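You operate a simulated robot arm through the tools that you are given. There is no shell and no other tool.

You run a simulated robot arm. Do the job below in one go: nothing can be reset, and whatever is moved stays where it is left.

## Task
Lock the tilt, slide the tailstock up to the cup, switch on and run the test once.
Fine: lock the tailstock with the blue knob before the test; one press of the white button.

It is judged by the outcome, as a careful person would: the job done as asked, and still so three seconds after it is handed in. It fails if anything else is knocked over, pushed out of place, dropped, spilled or broken.

## Robot
A 7-joint arm with a two-finger parallel gripper, fixed in place. Base frame: the origin is on the floor under the middle of its stand, x ahead of it, y to its left, z up; the work surface is at about z = 800. Units: mm, degrees, N and s.
With the tool pointing down near the work surface it reaches from about 520 to 960 mm from the base axis. Its first joint turns from -166.0 to 166.0 degrees. Payload 3.91 kg.
Tool frame: the origin (TCP) lies between the finger pads and is the grasp point; the fingertips stand 30 mm ahead of it; z points along the fingers, y is the line along which they close. The gripper opens to 110 mm. The fingers are 20 mm wide and 10 mm thick; the gripper's body (48 by 112 mm) begins 55 mm behind the TCP.
Orientation is told as [roll, pitch, yaw] about the base's x, y, z axes, in that order, counted from this pose: with the fingers straight down and closing along the base's y, the tool's x points along the base's -x, its y along +y and its z along -z.

## Interface
- The arm moves only by the tool apply_moves. Its argument "commands" is a list of rows, each a list of 7 numbers: the shift along the tool's x, y, z in m, then the turn, a rotation vector about the tool's x, y, z in degrees, then the closure, from 0 (fully open) to 1 (shut). In form: [[dx, dy, dz, wx, wy, wz, hand], ...]. A call has 1 to 20 rows; each row shifts and turns the commanded pose from where the row before left it, along the tool's axes as they then stand. Each row takes 0.2 s and may step no farther than 50 mm and 8.6 degrees from the row before; otherwise, or with a gripper value out of range, the whole call is refused. A pose out of reach is approached as far as the arm can. The call stops where the force on the tool passes 90 N (or 10 N more than at its start, if that is more) or the arm is blocked; 0.2 s more then pass. The fingers move at their own pace (about 72 mm/s each) and stop on an object; they squeeze with about 34 N. The grip force told is the motor's: it shows also when the fingers shut on nothing. Time passes only in rows, and 0.2 s behind the last, so rows that do not move let the fingers close. It gives the time, the measured TCP pose, the force on the tool (base axes), the opening and the grip force at its end, in the units of the frame above (readings bear some noise), with the torque about the TCP (base axes, N m) and any sound that the robot's microphone picked up, and new pictures: "views" is both (left out), scene, wrist or none.
- Cameras (640 x 400 px; columns grow to the right, rows downward): "scene" is fixed at [405.3, -508.5, 1459.3]; the picture's right is [0.70, -0.72, 0.00], its down [-0.53, -0.51, -0.68] and it looks along [0.48, 0.47, -0.74] (base axes); focal length 313 px, centre (320, 200). "wrist" rides on the gripper at [72, 17, -103] in the tool frame; the picture's right is [-0.23, 0.97, 0.00], its down [-0.76, -0.18, -0.62] and it looks along [-0.61, -0.14, 0.78] (tool axes); focal length 222 px, centre (320, 200). There is no depth. A picture from a camera that has moved, and an enlarged one, comes with that camera's place and axes in the base frame and with its lens. The place of the scene camera against the robot may be out by one fixed shift of up to 12 mm in any direction.
- raise_lower(by): slides the trunk up (or, below 0, down) by that many mm; the arm rides with it, the base frame stays. It gives what a move gives, with no picture.
- close_up(camera, box): a new picture of the part [left, top, right, bottom] of that camera's present view, enlarged. It takes no simulated time.
- job_done(): hands the job in; it is judged then, once.

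Places have to be worked out from the pictures, the camera data and where the tool is seen. Open the gripper and draw the arm clear of the work before you hand the job in, unless the task says otherwise.

The tools are called after "Emit:" by a JSON object that holds its "op" and its "data". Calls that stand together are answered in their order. apply_moves: Moves the arm, as the interface text tells. Its arguments: {"type":"object","properties":{"commands":{"type":"array","items":{"type":"array","items":{"type":"number"}}},"views":{"type":"string","enum":["both","scene","wrist","none"]}},"required":["commands"]} The other tools are called the same way: raise_lower (by) moves the trunk up or down; close_up (camera, box) takes an enlarged picture of a part of a camera's view; job_done () hands the job in.

At the start:

```text
time: 0.0
eef_pos: [535.5, -146.3, 1168.6]
orientation: [0.0, 0.0, 0.0]
ft_force: [0.1, -0.8, -0.6]
ft_torque: [0.01, 0.01, 0.01]
width: 110.2
gripper_force: 0.0
trunk travel left (down, up): [-625.0, 57.0]
```

scene: 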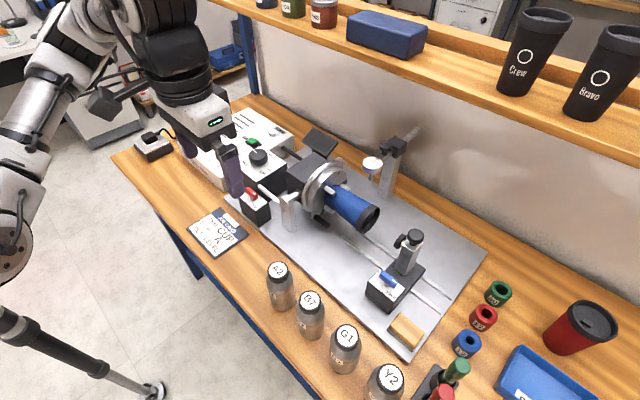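
wrist: 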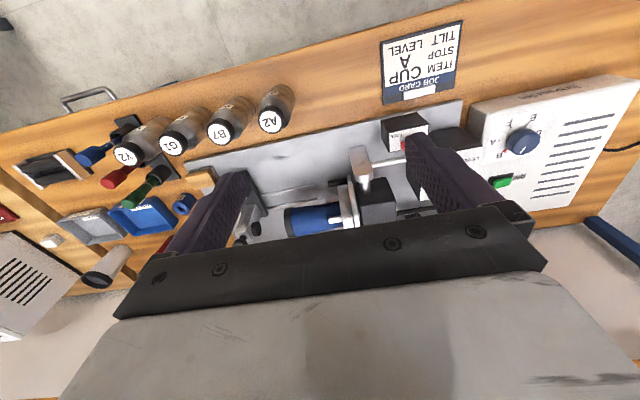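

I start by taking enlarged pictures to see the machine's parts and the job card.

Emit:
{"op": "close_up", "data": {"camera": "scene", "box": [160, 90, 320, 190]}}

Emit:
{"op": "close_up", "data": {"camera": "scene", "box": [180, 160, 340, 260]}}

Emit:
{"op": "close_up", "data": {"camera": "scene", "box": [330, 220, 490, 320]}}

Emit:
{"op": "close_up", "data": {"camera": "scene", "box": [280, 110, 440, 210]}}

Emit:
{"op": "close_up", "data": {"camera": "wrist", "box": [340, 20, 640, 220]}}

Emit:
{"op": "close_up", "data": {"camera": "wrist", "box": [180, 100, 440, 260]}}

```text
4.00 times, centred on (240, 140) of scene
camera zoom: at [405.3, -508.5, 1459.3], right [0.7, -0.72, 0.0], down [-0.53, -0.51, -0.68], along [0.48, 0.47, -0.74], focal length 1253 px, centre (640, 440)
```

zoom: 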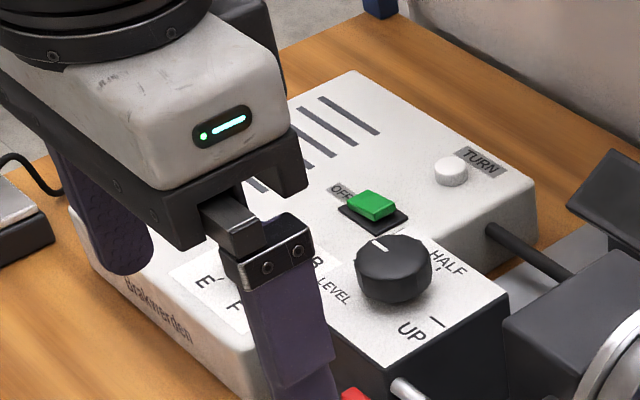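

```text
4.00 times, centred on (260, 210) of scene
camera zoom: at [405.3, -508.5, 1459.3], right [0.7, -0.72, 0.0], down [-0.53, -0.51, -0.68], along [0.48, 0.47, -0.74], focal length 1253 px, centre (560, 160)
```

zoom: 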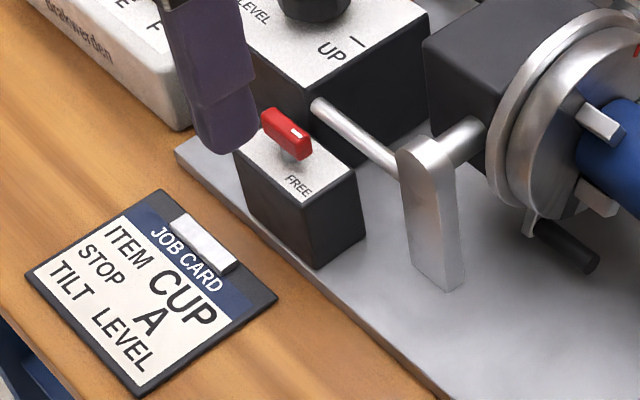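

```text
4.00 times, centred on (410, 270) of scene
camera zoom: at [405.3, -508.5, 1459.3], right [0.7, -0.72, 0.0], down [-0.53, -0.51, -0.68], along [0.48, 0.47, -0.74], focal length 1253 px, centre (-40, -80)
```

zoom: 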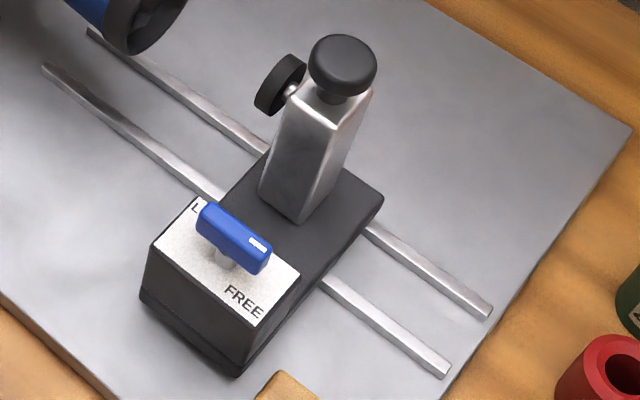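

```text
4.00 times, centred on (360, 160) of scene
camera zoom: at [405.3, -508.5, 1459.3], right [0.7, -0.72, 0.0], down [-0.53, -0.51, -0.68], along [0.48, 0.47, -0.74], focal length 1253 px, centre (160, 360)
```

zoom: 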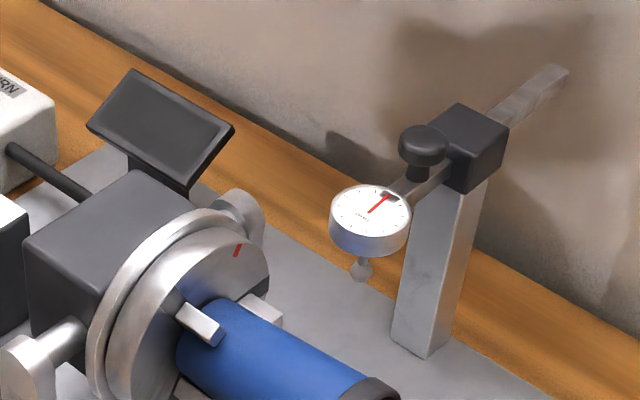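

```text
2.00 times, centred on (490, 120) of wrist
camera zoom: at [463.6, -128.1, 1271.3], right [0.23, 0.97, 0.0], down [0.76, -0.18, 0.62], along [0.61, -0.14, -0.78], focal length 444 px, centre (-20, 360)
```

zoom: 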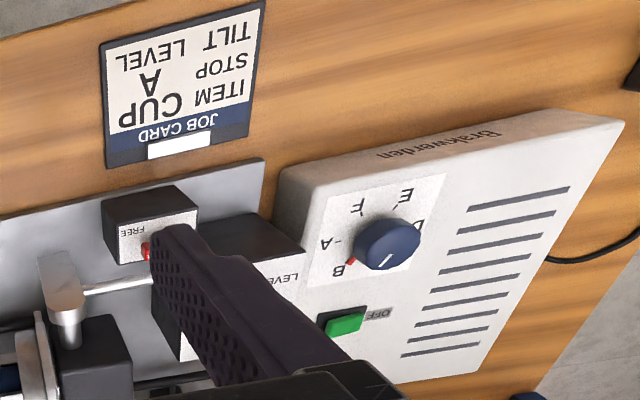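

```text
2.46 times, centred on (310, 180) of wrist
camera zoom: at [463.6, -128.1, 1271.3], right [0.23, 0.97, 0.0], down [0.76, -0.18, 0.62], along [0.61, -0.14, -0.78], focal length 547 px, centre (345, 249)
```

zoom: 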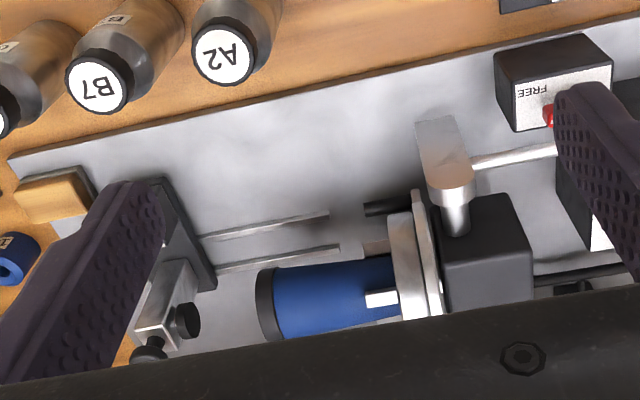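

The pictures show a machine: a tilt-lock lever (red), a tilt selector (black), a stop dial (blue), a green switch, a white TURN button, and a tailstock with a blue lever at about (711, -396) on rails that run along y. I move the wrist camera over the tailstock for a better look.

Emit:
{"op": "apply_moves", "data": {"commands": [[-0.0129, -0.0427, 0.0097, 0, 0, 0, 0], [-0.0129, -0.0427, 0.0097, 0, 0, 0, 0], [-0.0129, -0.0427, 0.0097, 0, 0, 0, 0], [-0.0129, -0.0427, 0.0097, 0, 0, 0, 0], [-0.0129, -0.0427, 0.0097, 0, 0, 0, 0]]}}

```text
time: 1.2
eef_pos: [600.2, -360.5, 1121.8]
orientation: [0.1, 0.0, 0.1]
ft_force: [0.4, 0.6, 0.2]
ft_torque: [-0.01, 0.01, -0.01]
width: 110.0
gripper_force: 0.1
trunk travel left (down, up): [-625.0, 57.0]
camera wrist: at [527.0, -343.2, 1225.0], right [0.23, 0.97, 0.0], down [0.76, -0.18, 0.62], along [0.61, -0.14, -0.78], focal length 222 px, centre (320, 200)
```

scene: 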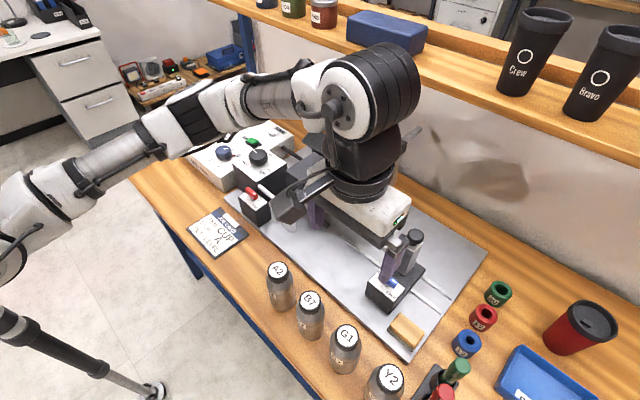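
wrist: 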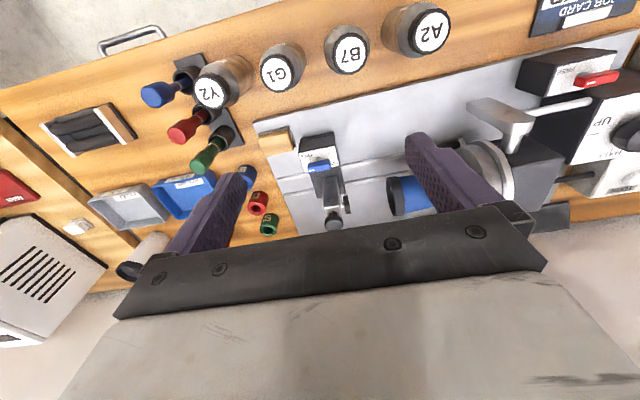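

Now the machine panel is visible from both cameras; I enlarge the levers and dials.

Emit:
{"op": "close_up", "data": {"camera": "scene", "box": [190, 110, 310, 185]}}

Emit:
{"op": "close_up", "data": {"camera": "scene", "box": [230, 160, 310, 230]}}

Emit:
{"op": "close_up", "data": {"camera": "wrist", "box": [480, 30, 640, 130]}}

Emit:
{"op": "close_up", "data": {"camera": "wrist", "box": [280, 120, 440, 220]}}

Emit:
{"op": "close_up", "data": {"camera": "wrist", "box": [420, 90, 580, 190]}}

```text
5.33 times, centred on (250, 148) of scene
camera zoom: at [405.3, -508.5, 1459.3], right [0.7, -0.72, 0.0], down [-0.53, -0.51, -0.68], along [0.48, 0.47, -0.74], focal length 1671 px, centre (693, 480)
```

zoom: 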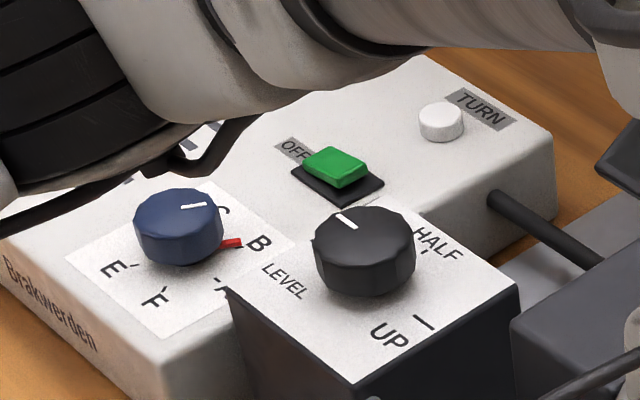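

```text
5.71 times, centred on (270, 195) of scene
camera zoom: at [405.3, -508.5, 1459.3], right [0.7, -0.72, 0.0], down [-0.53, -0.51, -0.68], along [0.48, 0.47, -0.74], focal length 1790 px, centre (606, 229)
```

zoom: 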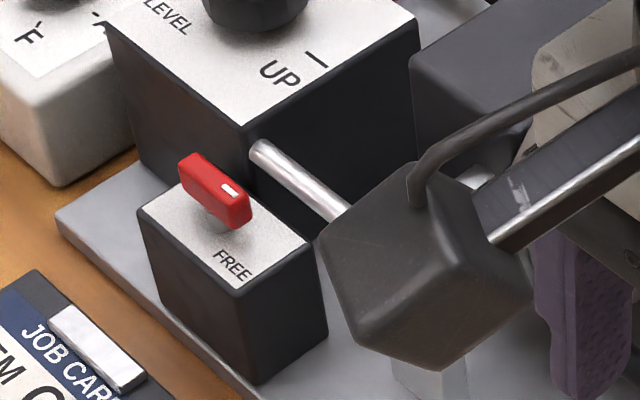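

```text
4.00 times, centred on (560, 80) of wrist
camera zoom: at [527.0, -343.2, 1225.0], right [0.23, 0.97, 0.0], down [0.76, -0.18, 0.62], along [0.61, -0.14, -0.78], focal length 888 px, centre (-640, 680)
```

zoom: 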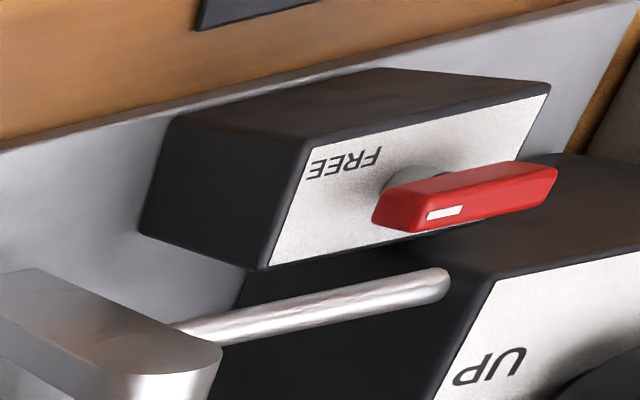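

```text
4.00 times, centred on (360, 170) of wrist
camera zoom: at [527.0, -343.2, 1225.0], right [0.23, 0.97, 0.0], down [0.76, -0.18, 0.62], along [0.61, -0.14, -0.78], focal length 888 px, centre (160, 320)
```

zoom: 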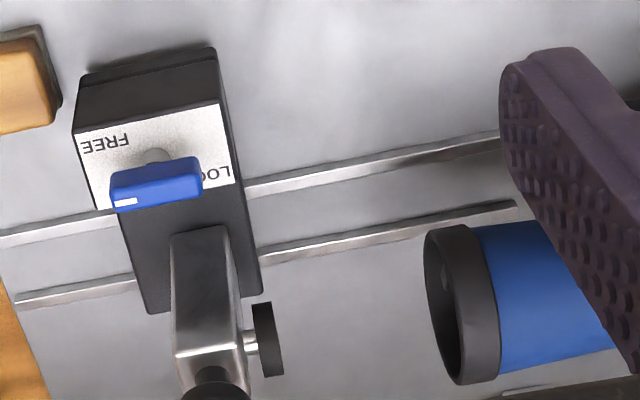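

```text
4.00 times, centred on (500, 140) of wrist
camera zoom: at [527.0, -343.2, 1225.0], right [0.23, 0.97, 0.0], down [0.76, -0.18, 0.62], along [0.61, -0.14, -0.78], focal length 888 px, centre (-400, 440)
```

zoom: 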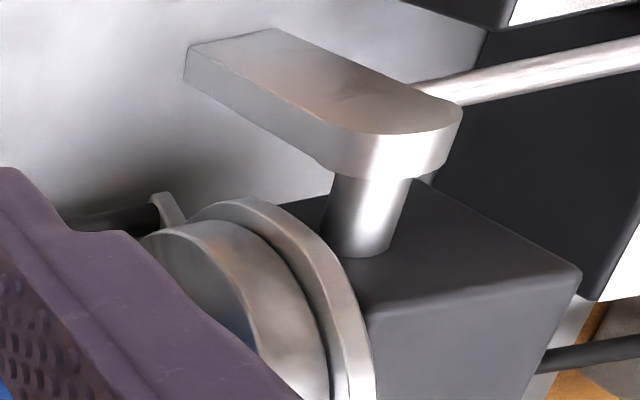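

The tailstock's blue lever and the tilt's red lever look to be at FREE. The blue dial seems to point to B while the card says A, so I move the wrist camera over the panel to read the dials properly.

Emit:
{"op": "apply_moves", "data": {"commands": [[0, 0.049, 0, 0, 0, 0, 0], [0, 0.049, 0, 0, 0, 0, 0], [0, 0.049, 0, 0, 0, 0, 0], [0, 0.049, 0, 0, 0, 0, 0], [0, 0.049, 0, 0, 0, 0, 0], [0, 0.049, 0, 0, 0, 0, 0], [0, 0.049, 0, 0, 0, 0, 0], [0, 0.049, 0, 0, 0, 0, 0], [0, 0.049, 0, 0, 0, 0, 0], [0, 0.049, 0, 0, 0, 0, 0]]}}

```text
time: 3.4
eef_pos: [599.6, 130.4, 1119.9]
orientation: [0.0, 0.1, -0.1]
ft_force: [-0.5, 0.1, -0.2]
ft_torque: [0.02, -0.02, 0.0]
width: 110.1
gripper_force: 0.1
trunk travel left (down, up): [-625.0, 57.0]
camera wrist: at [527.8, 148.5, 1223.6], right [0.23, 0.97, 0.0], down [0.76, -0.18, 0.62], along [0.61, -0.14, -0.78], focal length 222 px, centre (320, 200)
```

scene: 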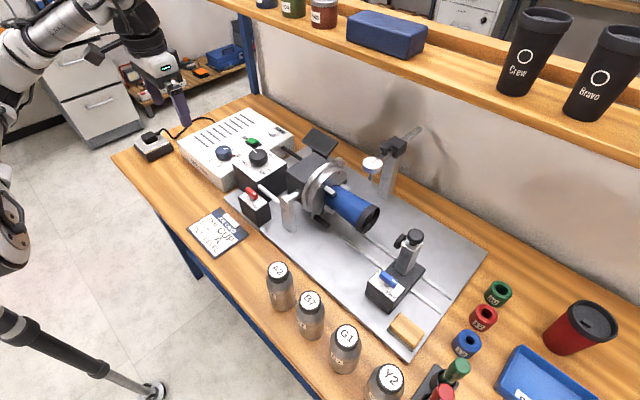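
wrist: 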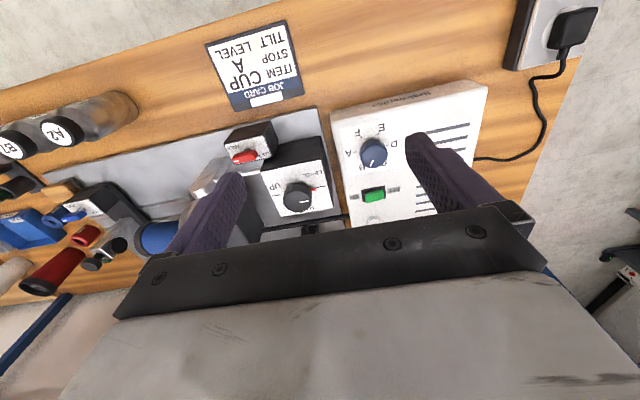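

Good view of the whole panel; I enlarge the dials, switch and mains lead from both cameras.

Emit:
{"op": "close_up", "data": {"camera": "wrist", "box": [330, 110, 426, 170]}}

Emit:
{"op": "close_up", "data": {"camera": "wrist", "box": [250, 160, 346, 220]}}

Emit:
{"op": "close_up", "data": {"camera": "wrist", "box": [330, 160, 426, 220]}}

Emit:
{"op": "close_up", "data": {"camera": "scene", "box": [200, 110, 296, 170]}}

Emit:
{"op": "close_up", "data": {"camera": "scene", "box": [264, 150, 392, 230]}}

Emit:
{"op": "close_up", "data": {"camera": "wrist", "box": [200, 110, 296, 170]}}

Emit:
{"op": "close_up", "data": {"camera": "wrist", "box": [480, 0, 640, 100]}}

```text
6.67 times, centred on (378, 140) of wrist
camera zoom: at [527.8, 148.5, 1223.6], right [0.23, 0.97, 0.0], down [0.76, -0.18, 0.62], along [0.61, -0.14, -0.78], focal length 1481 px, centre (-67, 600)
```

zoom: 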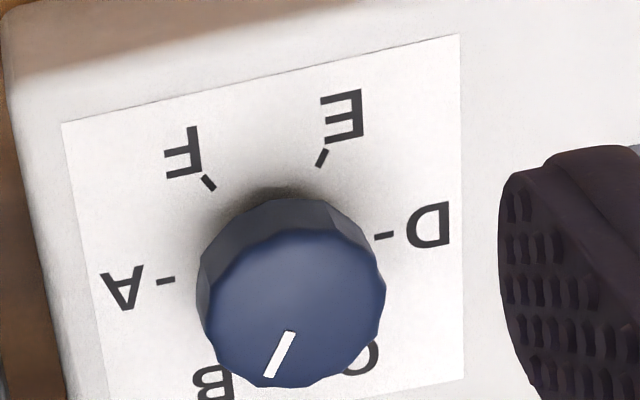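

```text
6.67 times, centred on (298, 190) of wrist
camera zoom: at [527.8, 148.5, 1223.6], right [0.23, 0.97, 0.0], down [0.76, -0.18, 0.62], along [0.61, -0.14, -0.78], focal length 1481 px, centre (467, 267)
```

zoom: 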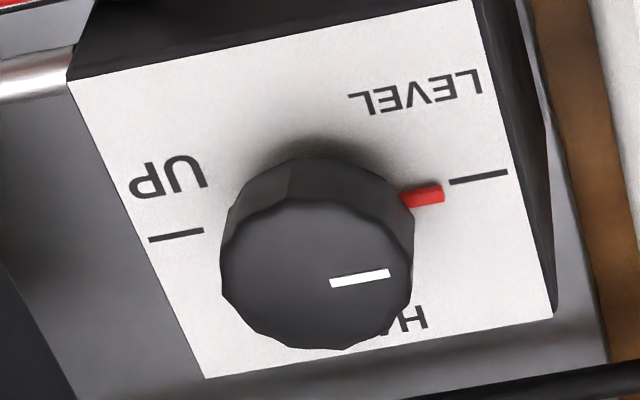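

```text
6.67 times, centred on (378, 190) of wrist
camera zoom: at [527.8, 148.5, 1223.6], right [0.23, 0.97, 0.0], down [0.76, -0.18, 0.62], along [0.61, -0.14, -0.78], focal length 1481 px, centre (-67, 267)
```

zoom: 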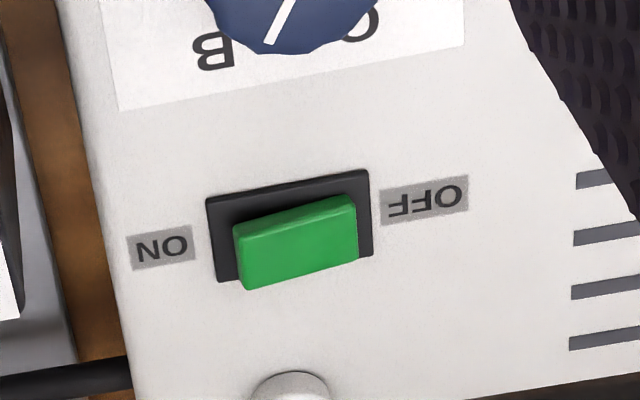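

```text
6.67 times, centred on (248, 140) of scene
camera zoom: at [405.3, -508.5, 1459.3], right [0.7, -0.72, 0.0], down [-0.53, -0.51, -0.68], along [0.48, 0.47, -0.74], focal length 2089 px, centre (800, 600)
```

zoom: 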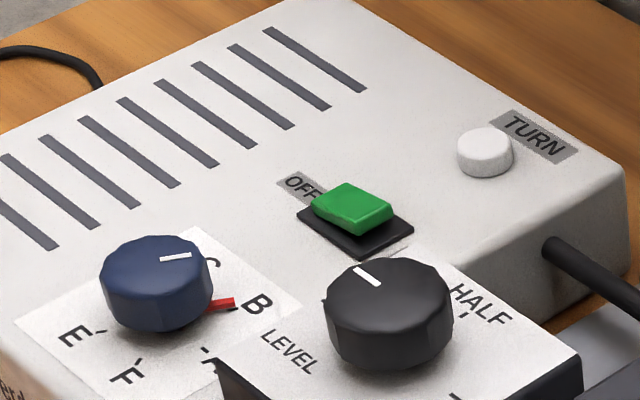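

```text
5.00 times, centred on (328, 190) of scene
camera zoom: at [405.3, -508.5, 1459.3], right [0.7, -0.72, 0.0], down [-0.53, -0.51, -0.68], along [0.48, 0.47, -0.74], focal length 1567 px, centre (280, 250)
```

zoom: 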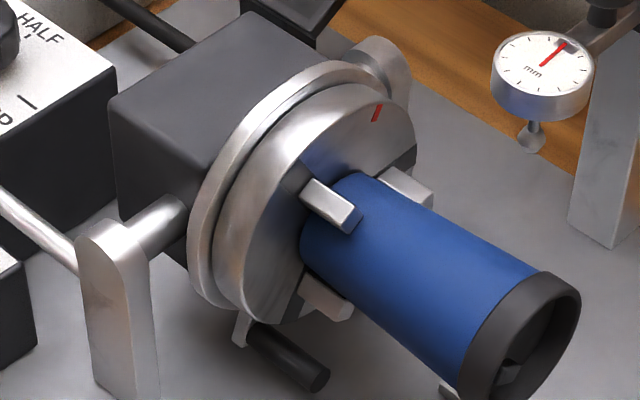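

```text
6.67 times, centred on (248, 140) of wrist
camera zoom: at [527.8, 148.5, 1223.6], right [0.23, 0.97, 0.0], down [0.76, -0.18, 0.62], along [0.61, -0.14, -0.78], focal length 1481 px, centre (800, 600)
```

zoom: 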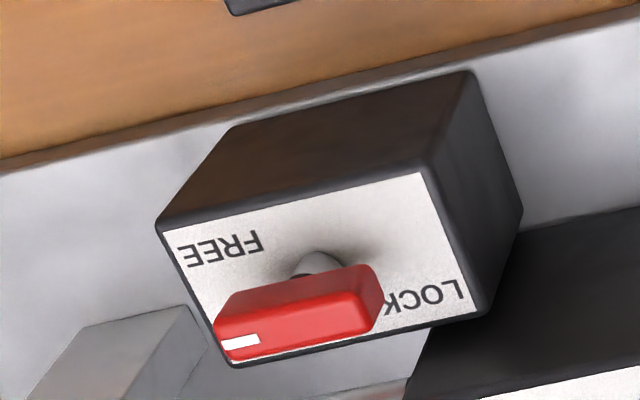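

```text
4.00 times, centred on (560, 50) of wrist
camera zoom: at [527.8, 148.5, 1223.6], right [0.23, 0.97, 0.0], down [0.76, -0.18, 0.62], along [0.61, -0.14, -0.78], focal length 888 px, centre (-640, 800)
```

zoom: 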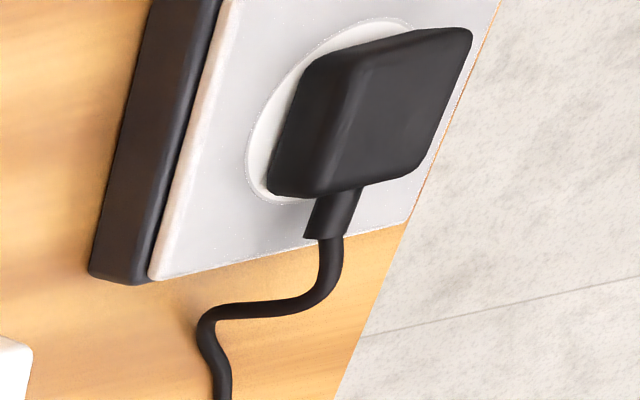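

The plug is in and the power is off. The tilt selector already points to LEVEL, but the stop dial points to B and the card asks for STOP A. I'll set it to A first. I triangulate its top at about (714, 195, 892), so I go above it with the gripper part closed.

Emit:
{"op": "apply_moves", "data": {"commands": [[-0.0287, 0.0161, 0.0275, 0, 0, 0, 0.36], [-0.0287, 0.0161, 0.0275, 0, 0, 0, 0.36], [-0.0287, 0.0161, 0.0275, 0, 0, 0, 0.36], [-0.0287, 0.0161, 0.0275, 0, 0, 0, 0.36], [0, 0, 0, 0, 0, 0, 0.36]], "views": "both"}}

```text
time: 4.6
eef_pos: [714.9, 194.2, 1008.9]
orientation: [0.0, 0.0, -0.1]
ft_force: [-0.2, 0.2, 0.0]
ft_torque: [0.02, 0.01, 0.03]
width: 70.5
gripper_force: 0.1
trunk travel left (down, up): [-625.0, 57.0]
camera wrist: at [642.0, 211.7, 1111.9], right [0.23, 0.97, 0.0], down [0.76, -0.18, 0.62], along [0.61, -0.14, -0.78], focal length 222 px, centre (320, 200)
```

scene: 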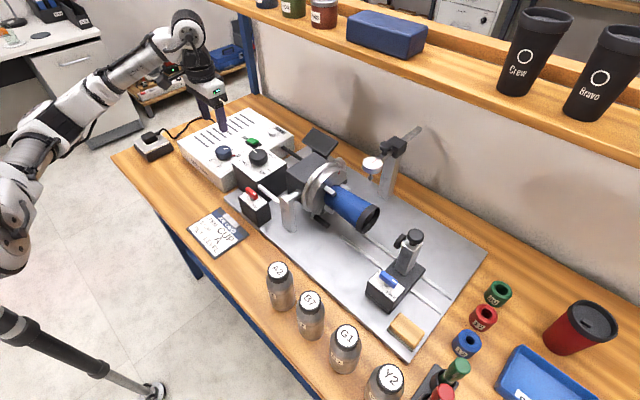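
wrist: 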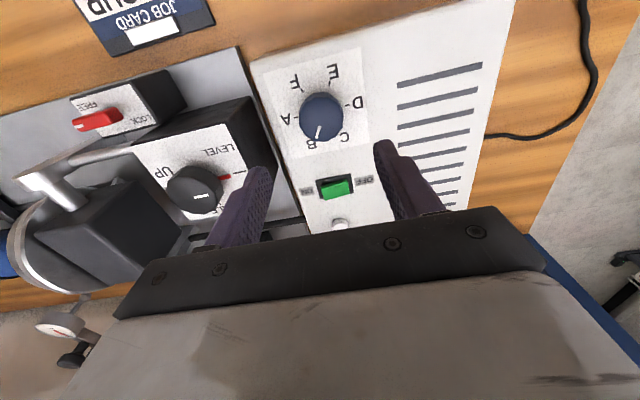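

The dial is directly under the tool (column 320). I enlarge it to check centring and its height.

Emit:
{"op": "close_up", "data": {"camera": "wrist", "box": [270, 70, 382, 140]}}

Emit:
{"op": "close_up", "data": {"camera": "wrist", "box": [280, 150, 392, 220]}}

Emit:
{"op": "close_up", "data": {"camera": "scene", "box": [180, 90, 292, 160]}}

```text
5.71 times, centred on (326, 105) of wrist
camera zoom: at [642.0, 211.7, 1111.9], right [0.23, 0.97, 0.0], down [0.76, -0.18, 0.62], along [0.61, -0.14, -0.78], focal length 1269 px, centre (286, 743)
```

zoom: 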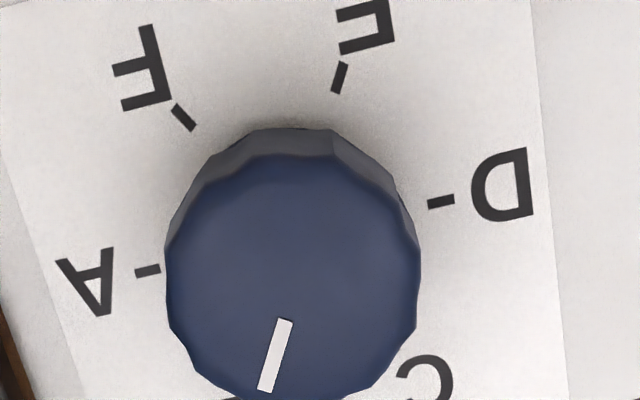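

```text
5.71 times, centred on (336, 185) of wrist
camera zoom: at [642.0, 211.7, 1111.9], right [0.23, 0.97, 0.0], down [0.76, -0.18, 0.62], along [0.61, -0.14, -0.78], focal length 1269 px, centre (229, 286)
```

zoom: 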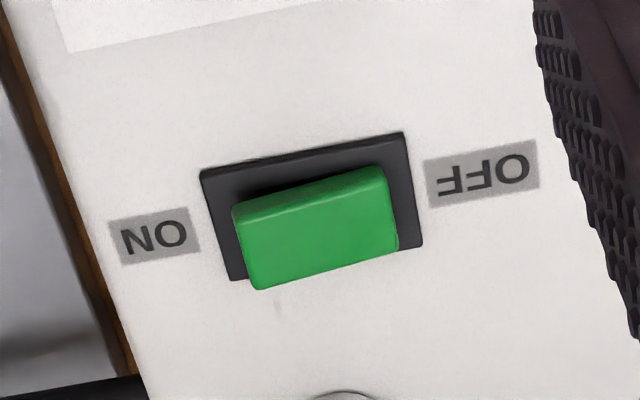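

```text
5.71 times, centred on (236, 125) of scene
camera zoom: at [405.3, -508.5, 1459.3], right [0.7, -0.72, 0.0], down [-0.53, -0.51, -0.68], along [0.48, 0.47, -0.74], focal length 1790 px, centre (800, 629)
```

zoom: 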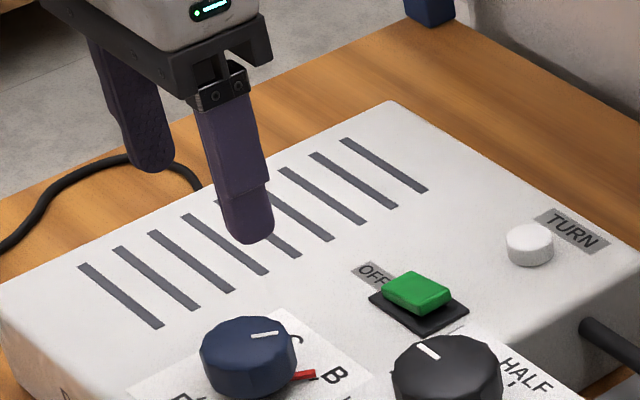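

The dial's centre is about (715.8, 195.3), top z ≈ 891 and panel z ≈ 867. I lower the open fingers around it, with the tips at about 874, and take a look.

Emit:
{"op": "apply_moves", "data": {"commands": [[-0.001, 0.001, 0.035, 0, 0, 0, 0.36], [0, 0, 0.035, 0, 0, 0, 0.36], [0, 0, 0.035, 0, 0, 0, 0.36], [0, 0, 0, 0, 0, 0, 0.36]], "views": "both"}}

```text
time: 5.6
eef_pos: [715.4, 195.0, 902.1]
orientation: [0.0, 0.0, 0.0]
ft_force: [0.5, -0.5, 0.1]
ft_torque: [-0.01, -0.01, -0.03]
width: 70.2
gripper_force: 0.1
trunk travel left (down, up): [-625.0, 57.0]
camera wrist: at [642.8, 213.1, 1005.5], right [0.23, 0.97, 0.0], down [0.76, -0.18, 0.62], along [0.61, -0.14, -0.78], focal length 222 px, centre (320, 200)
```

scene: 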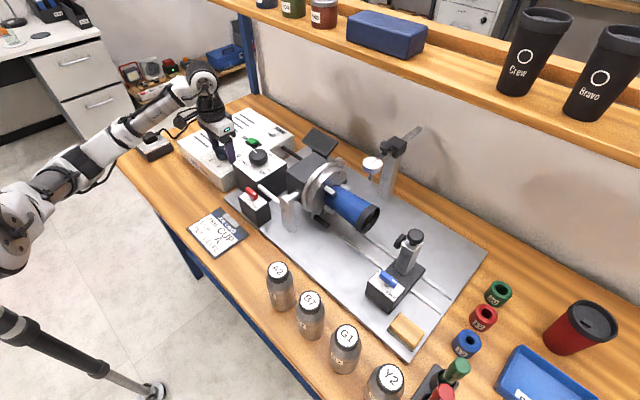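
wrist: 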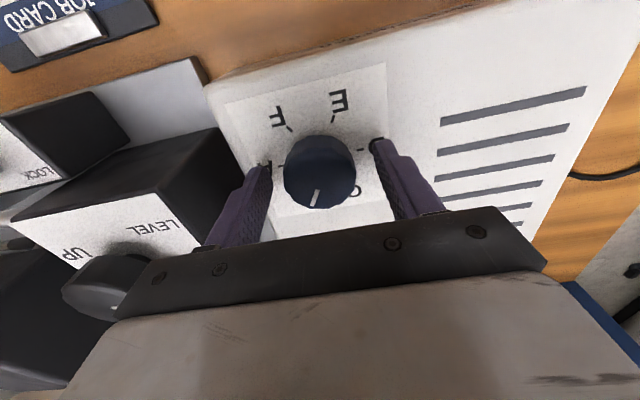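

The knob sits between the fingers with no contact. I close on it.

Emit:
{"op": "apply_moves", "data": {"commands": [[0, 0, 0, 0, 0, 0, 1], [0, 0, 0, 0, 0, 0, 1], [0, 0, 0, 0, 0, 0, 1]], "views": "wrist"}}

```text
time: 6.4
eef_pos: [714.4, 194.9, 902.3]
orientation: [0.0, 0.0, 0.0]
ft_force: [-1.7, -1.0, -2.9]
ft_torque: [-0.06, -0.32, 0.01]
width: 43.1
gripper_force: 45.6
trunk travel left (down, up): [-625.0, 57.0]
camera wrist: at [642.9, 213.0, 1005.5], right [0.23, 0.97, 0.0], down [0.76, -0.18, 0.62], along [0.61, -0.14, -0.78], focal length 222 px, centre (320, 200)
```

wrist: 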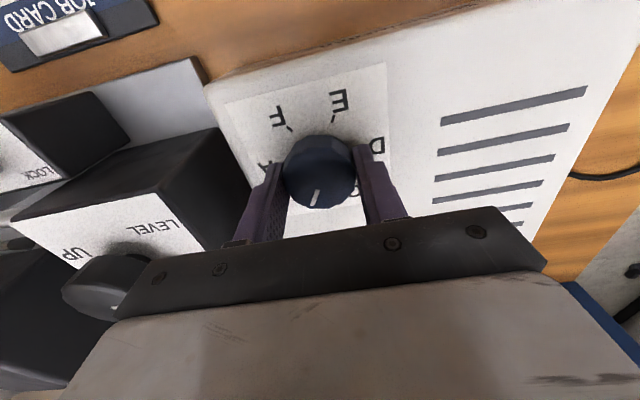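

The fingers hold the 43 mm knob with little side load. I turn it 60° clockwise as seen from above (B to A).

Emit:
{"op": "apply_moves", "data": {"commands": [[0, 0, 0, 0, 0, 6, 1], [0, 0, 0, 0, 0, 6, 1], [0, 0, 0, 0, 0, 6, 1], [0, 0, 0, 0, 0, 6, 1], [0, 0, 0, 0, 0, 6, 1], [0, 0, 0, 0, 0, 6, 1], [0, 0, 0, 0, 0, 6, 1], [0, 0, 0, 0, 0, 6, 1], [0, 0, 0, 0, 0, 6, 1], [0, 0, 0, 0, 0, 6, 1], [0, 0, 0, 0, 0, 0, 1]], "views": "both"}}

```text
time: 8.8
eef_pos: [715.5, 194.1, 903.6]
orientation: [-0.2, 0.1, -60.3]
ft_force: [-24.5, -21.0, -28.2]
ft_torque: [0.11, 0.74, -0.04]
width: 43.1
gripper_force: 44.6
trunk travel left (down, up): [-625.0, 57.0]
camera wrist: at [694.9, 266.5, 1006.5], right [0.96, 0.29, -0.01], down [0.23, -0.75, 0.62], along [0.17, -0.6, -0.78], focal length 222 px, centre (320, 200)
```

scene: 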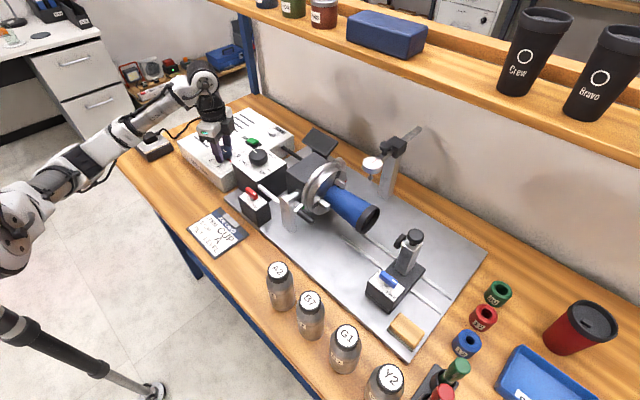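
wrist: 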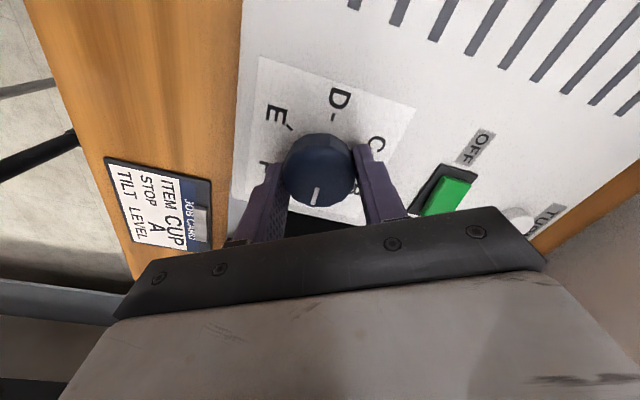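

The knob turned with the tool. I open the fingers, rise, and turn back to check the dial reading.

Emit:
{"op": "apply_moves", "data": {"commands": [[0, 0, 0, 0, 0, 0, 0.36], [0, 0, 0, 0, 0, 0, 0.36], [0, 0, 0, 0, 0, 0, 0.36], [0, 0, -0.04, 0, 0, 0, 0.36], [0, 0, -0.04, 0, 0, 0, 0.36], [0, 0, -0.03, 0, 0, 0, 0.36]], "views": "both"}}

Emit:
{"op": "close_up", "data": {"camera": "wrist", "box": [270, 60, 382, 130]}}

Emit:
{"op": "close_up", "data": {"camera": "scene", "box": [180, 110, 292, 180]}}

```text
time: 10.2
eef_pos: [716.8, 196.6, 1013.6]
orientation: [-0.1, 0.0, -59.9]
ft_force: [0.7, -0.8, -0.2]
ft_torque: [0.0, 0.03, 0.02]
width: 70.2
gripper_force: 0.1
trunk travel left (down, up): [-625.0, 57.0]
camera wrist: at [694.4, 268.5, 1117.5], right [0.96, 0.29, 0.0], down [0.23, -0.75, 0.62], along [0.18, -0.6, -0.78], focal length 222 px, centre (320, 200)
```

scene: 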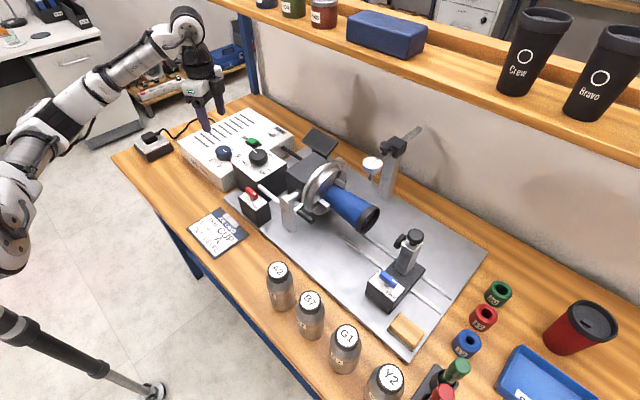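
wrist: 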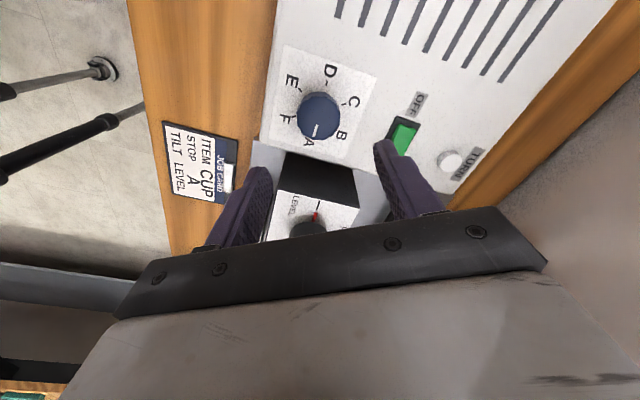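

```text
5.71 times, centred on (326, 95) of wrist
camera zoom: at [694.4, 268.5, 1117.5], right [0.96, 0.29, 0.0], down [0.23, -0.75, 0.62], along [0.18, -0.6, -0.78], focal length 1269 px, centre (286, 800)
```

zoom: 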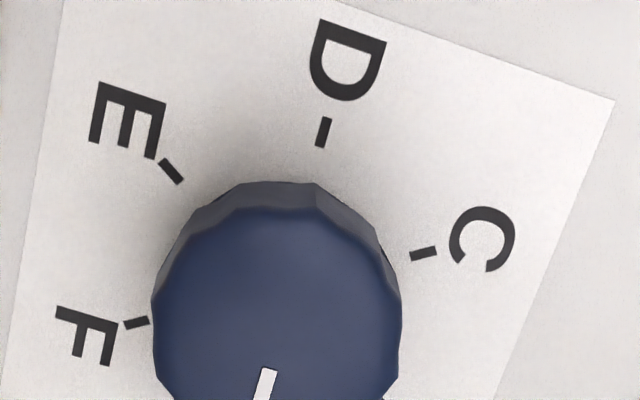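

```text
5.71 times, centred on (236, 145) of scene
camera zoom: at [405.3, -508.5, 1459.3], right [0.7, -0.72, 0.0], down [-0.53, -0.51, -0.68], along [0.48, 0.47, -0.74], focal length 1790 px, centre (800, 514)
```

zoom: 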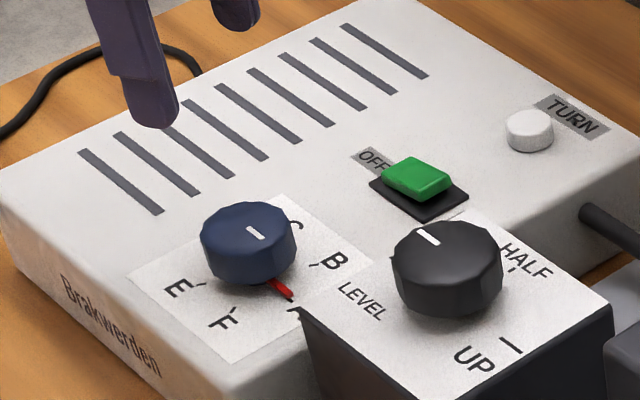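

The red pointer is now on A. By triangulation the red tilt-lock lever is at about (665, -9, 902), lying along y. I turn to yaw -90 so that the fingers close along x, and go above it to read its labels.

Emit:
{"op": "apply_moves", "data": {"commands": [[0, 0, 0, 0, 0, 7.5, 0.36], [0, 0, 0, 0, 0, 7.5, 0.36], [0, 0, 0, 0, 0, 7.5, 0.36], [0, 0, 0, 0, 0, 7.5, 0.36], [-0.0411, -0.0103, 0, 0, 0, 0, 0.36], [-0.0411, -0.0103, 0, 0, 0, 0, 0.36], [-0.0411, -0.0103, 0, 0, 0, 0, 0.36], [-0.0411, -0.0103, 0, 0, 0, 0, 0.36], [-0.0411, -0.0103, 0, 0, 0, 0, 0.36], [0, 0, 0, 0, 0, 0, 0.36]], "views": "both"}}

Emit:
{"op": "close_up", "data": {"camera": "wrist", "box": [260, 70, 388, 150]}}

```text
time: 12.4
eef_pos: [663.7, -11.7, 1013.0]
orientation: [0.0, 0.0, -90.0]
ft_force: [-0.3, 0.3, 0.0]
ft_torque: [0.0, -0.04, 0.01]
width: 70.5
gripper_force: 0.0
trunk travel left (down, up): [-625.0, 57.0]
camera wrist: at [681.1, 63.0, 1116.1], right [0.97, -0.23, 0.0], down [-0.18, -0.76, 0.62], along [-0.14, -0.61, -0.78], focal length 222 px, centre (320, 200)
```

scene: 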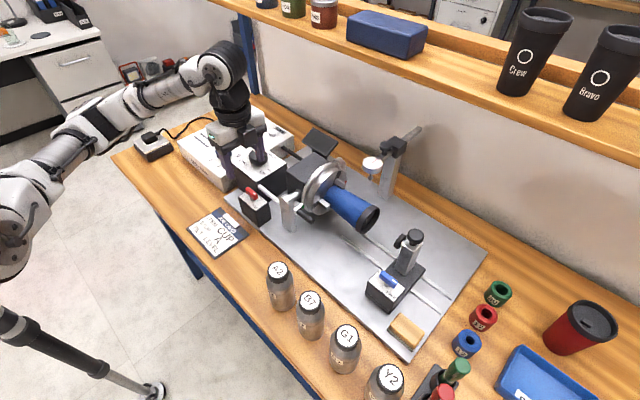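
wrist: 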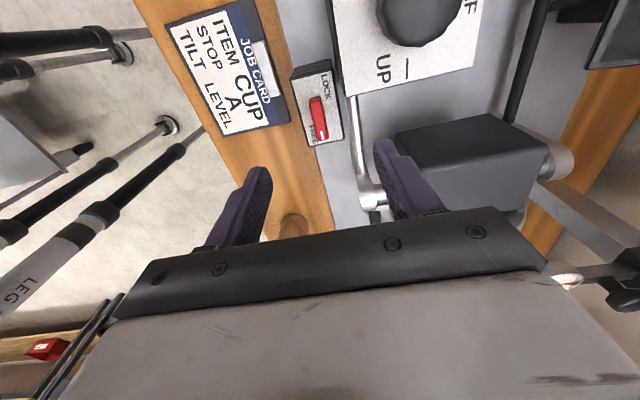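

```text
5.00 times, centred on (324, 110) of wrist
camera zoom: at [681.1, 63.0, 1116.1], right [0.97, -0.23, 0.0], down [-0.18, -0.76, 0.62], along [-0.14, -0.61, -0.78], focal length 1111 px, centre (300, 650)
```

zoom: 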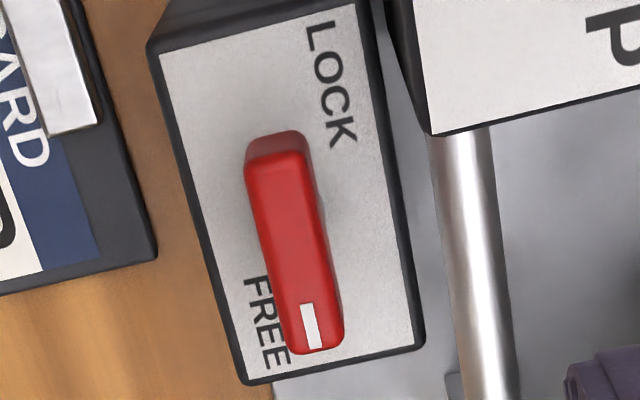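

The white mark points to FREE (toward -y), with the lever about 37 x 11 mm centred at (664, -11.6); LOCK should be a quarter turn counter-clockwise, toward +x. I narrow the fingers to stay clear of the tilt box and rod, and come down to just above the lever.

Emit:
{"op": "apply_moves", "data": {"commands": [[0, 0, 0, 0, 0, 0, 0.76], [0, 0, 0, 0, 0, 0, 0.76], [0, 0, 0.039, 0, 0, 0, 0.76], [0, 0, 0.039, 0, 0, 0, 0.76], [0, 0, 0, 0, 0, 0, 0.76]], "views": "both"}}

Emit:
{"op": "close_up", "data": {"camera": "wrist", "box": [240, 90, 400, 190]}}

Emit:
{"op": "close_up", "data": {"camera": "scene", "box": [190, 140, 318, 220]}}

```text
time: 13.6
eef_pos: [663.8, -9.4, 936.2]
orientation: [0.0, 0.0, -90.0]
ft_force: [0.4, 0.5, 0.2]
ft_torque: [0.0, 0.0, -0.03]
width: 26.2
gripper_force: 0.0
trunk travel left (down, up): [-625.0, 57.0]
camera wrist: at [680.9, 64.1, 1039.2], right [0.97, -0.23, 0.0], down [-0.18, -0.76, 0.62], along [-0.14, -0.61, -0.78], focal length 222 px, centre (320, 200)
```

scene: 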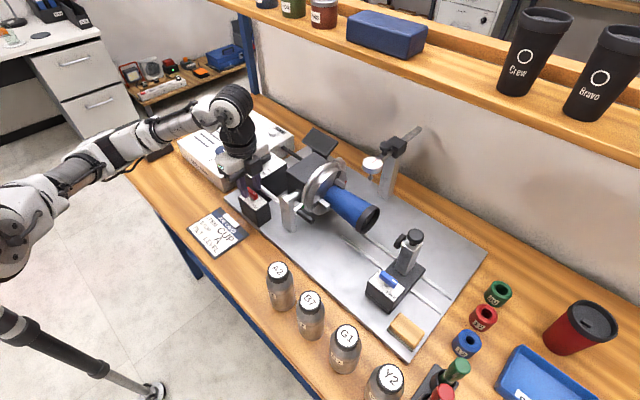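
wrist: 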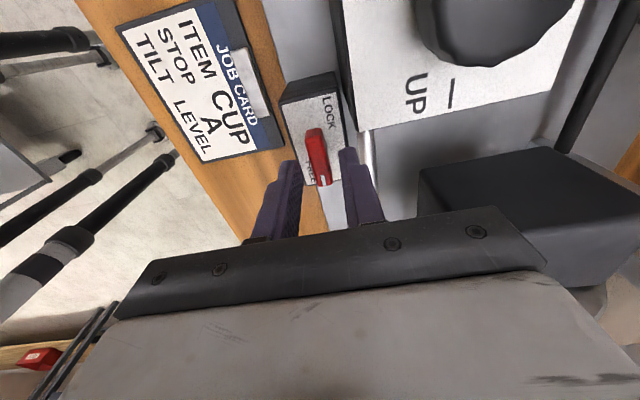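

```text
4.00 times, centred on (320, 140) of wrist
camera zoom: at [680.9, 64.1, 1039.2], right [0.97, -0.23, 0.0], down [-0.18, -0.76, 0.62], along [-0.14, -0.61, -0.78], focal length 888 px, centre (320, 440)
```

zoom: 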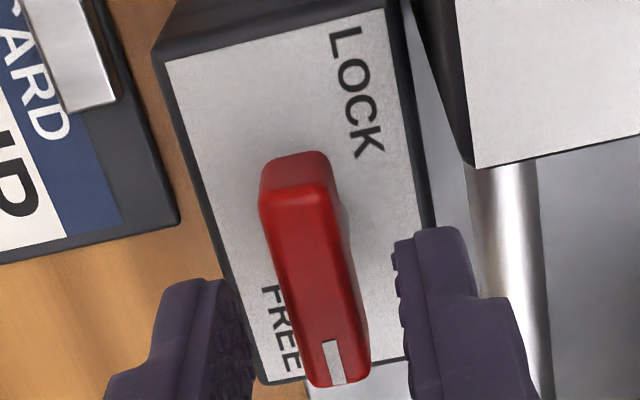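

```text
5.00 times, centred on (254, 180) of scene
camera zoom: at [405.3, -508.5, 1459.3], right [0.7, -0.72, 0.0], down [-0.53, -0.51, -0.68], along [0.48, 0.47, -0.74], focal length 1567 px, centre (650, 300)
```

zoom: 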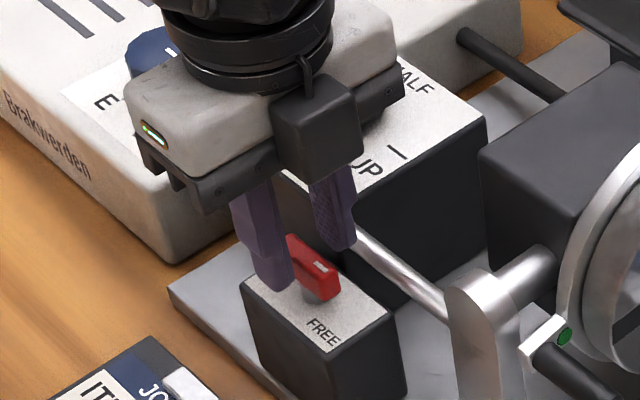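

The fingers straddle the lever. I notice a green dot near the chuck that I had not seen before, so I look at the chuck before going on.

Emit:
{"op": "close_up", "data": {"camera": "scene", "box": [264, 150, 392, 230]}}

Emit:
{"op": "close_up", "data": {"camera": "scene", "box": [288, 180, 352, 220]}}

```text
5.00 times, centred on (328, 190) of scene
camera zoom: at [405.3, -508.5, 1459.3], right [0.7, -0.72, 0.0], down [-0.53, -0.51, -0.68], along [0.48, 0.47, -0.74], focal length 1567 px, centre (280, 250)
```

zoom: 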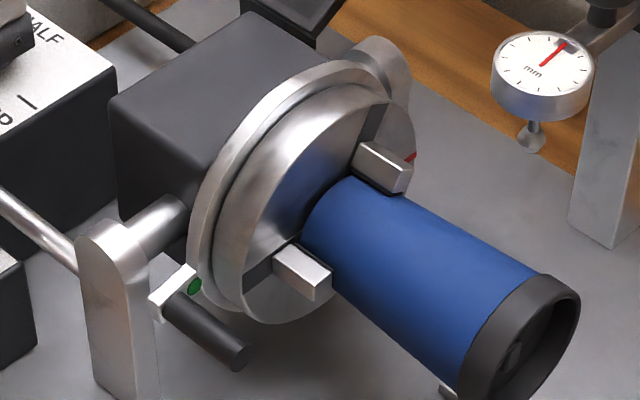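

```text
10.00 times, centred on (320, 200) of scene
camera zoom: at [405.3, -508.5, 1459.3], right [0.7, -0.72, 0.0], down [-0.53, -0.51, -0.68], along [0.48, 0.47, -0.74], focal length 3133 px, centre (320, 200)
```

zoom: 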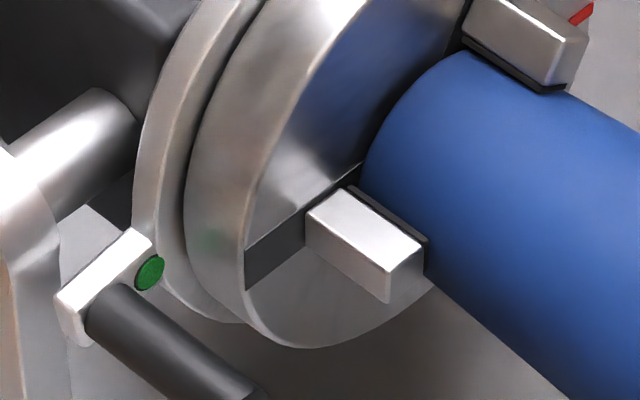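

The chuck indexes with the stop dial, so it is now at stop A as the card asks, and the cup is still held. I go on: lower the fingers around the red lever and grip it.

Emit:
{"op": "apply_moves", "data": {"commands": [[-0.001, 0, 0.018, 0, 0, 0, 0.76], [0, 0, 0, 0, 0, 0, 0.76], [0, 0, 0, 0, 0, 0, 1], [0, 0, 0, 0, 0, 0, 1]], "views": "wrist"}}

Emit:
{"op": "close_up", "data": {"camera": "wrist", "box": [240, 100, 400, 200]}}

```text
time: 14.6
eef_pos: [663.7, -10.5, 919.0]
orientation: [0.0, 0.0, -90.1]
ft_force: [-2.7, 1.8, -0.1]
ft_torque: [0.33, -0.05, 0.0]
width: 11.8
gripper_force: 45.0
trunk travel left (down, up): [-625.0, 57.0]
camera wrist: at [680.9, 63.6, 1022.1], right [0.97, -0.23, 0.0], down [-0.18, -0.76, 0.62], along [-0.14, -0.61, -0.78], focal length 222 px, centre (320, 200)
```

wrist: 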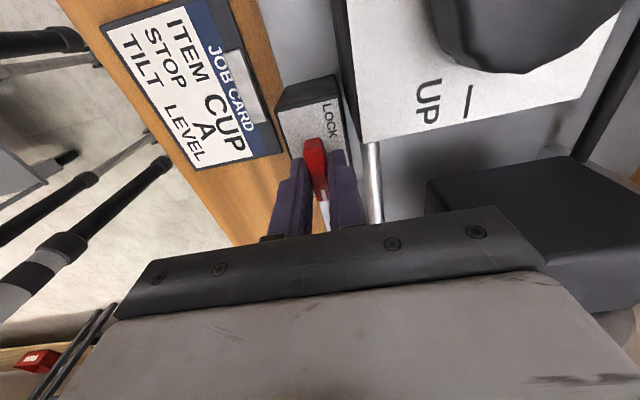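

```text
4.00 times, centred on (320, 150) of wrist
camera zoom: at [680.9, 63.6, 1022.1], right [0.97, -0.23, 0.0], down [-0.18, -0.76, 0.62], along [-0.14, -0.61, -0.78], focal length 888 px, centre (320, 400)
```

zoom: 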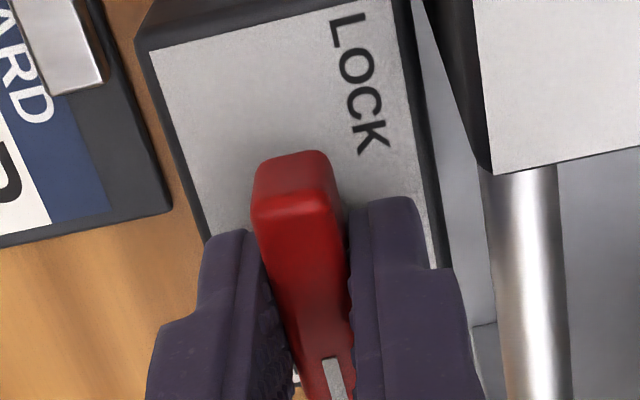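

The lever is gripped at 11.8 mm. I turn it 14° counter-clockwise as a trial and watch the torque.

Emit:
{"op": "apply_moves", "data": {"commands": [[0, 0, 0, 0, 0, -7, 1], [0, 0, 0, 0, 0, -7, 1]], "views": "wrist"}}

Emit:
{"op": "close_up", "data": {"camera": "wrist", "box": [240, 100, 400, 200]}}

```text
time: 15.2
eef_pos: [663.8, -8.7, 919.2]
orientation: [0.1, 0.1, -75.9]
ft_force: [0.7, 7.3, 4.3]
ft_torque: [0.4, 0.37, 0.0]
width: 11.8
gripper_force: 45.3
trunk travel left (down, up): [-625.0, 57.0]
camera wrist: at [662.9, 65.6, 1022.2], right [1.0, 0.02, 0.0], down [0.01, -0.78, 0.62], along [0.01, -0.62, -0.78], focal length 222 px, centre (320, 200)
```

wrist: 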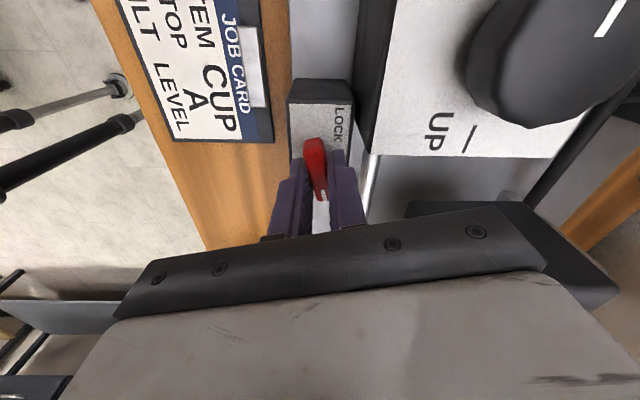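

```text
4.00 times, centred on (320, 150) of wrist
camera zoom: at [662.9, 65.6, 1022.2], right [1.0, 0.02, 0.0], down [0.01, -0.78, 0.62], along [0.01, -0.62, -0.78], focal length 888 px, centre (320, 400)
```

zoom: 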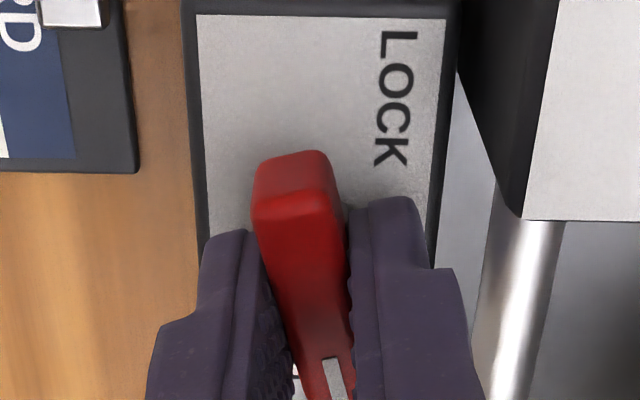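

It turns freely in this direction. I continue by another 38°.

Emit:
{"op": "apply_moves", "data": {"commands": [[0, 0, 0, 0, 0, -7.6, 1], [0, 0, 0, 0, 0, -7.6, 1], [0, 0, 0, 0, 0, -7.6, 1], [0, 0, 0, 0, 0, -7.6, 1], [0, 0, 0, 0, 0, -7.6, 1]], "views": "wrist"}}

```text
time: 16.4
eef_pos: [664.5, -9.0, 918.5]
orientation: [0.1, 0.0, -37.7]
ft_force: [10.7, 13.0, 8.3]
ft_torque: [1.11, 0.85, -0.05]
width: 11.8
gripper_force: 45.4
trunk travel left (down, up): [-625.0, 57.0]
camera wrist: at [618.4, 49.6, 1022.1], right [0.78, 0.63, 0.0], down [0.49, -0.61, 0.62], along [0.39, -0.48, -0.78], focal length 222 px, centre (320, 200)
```

wrist: 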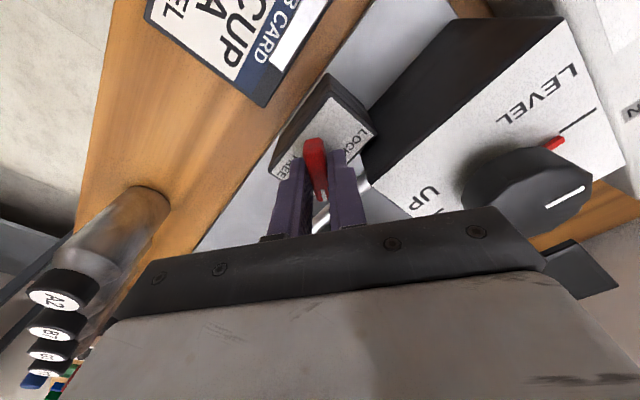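

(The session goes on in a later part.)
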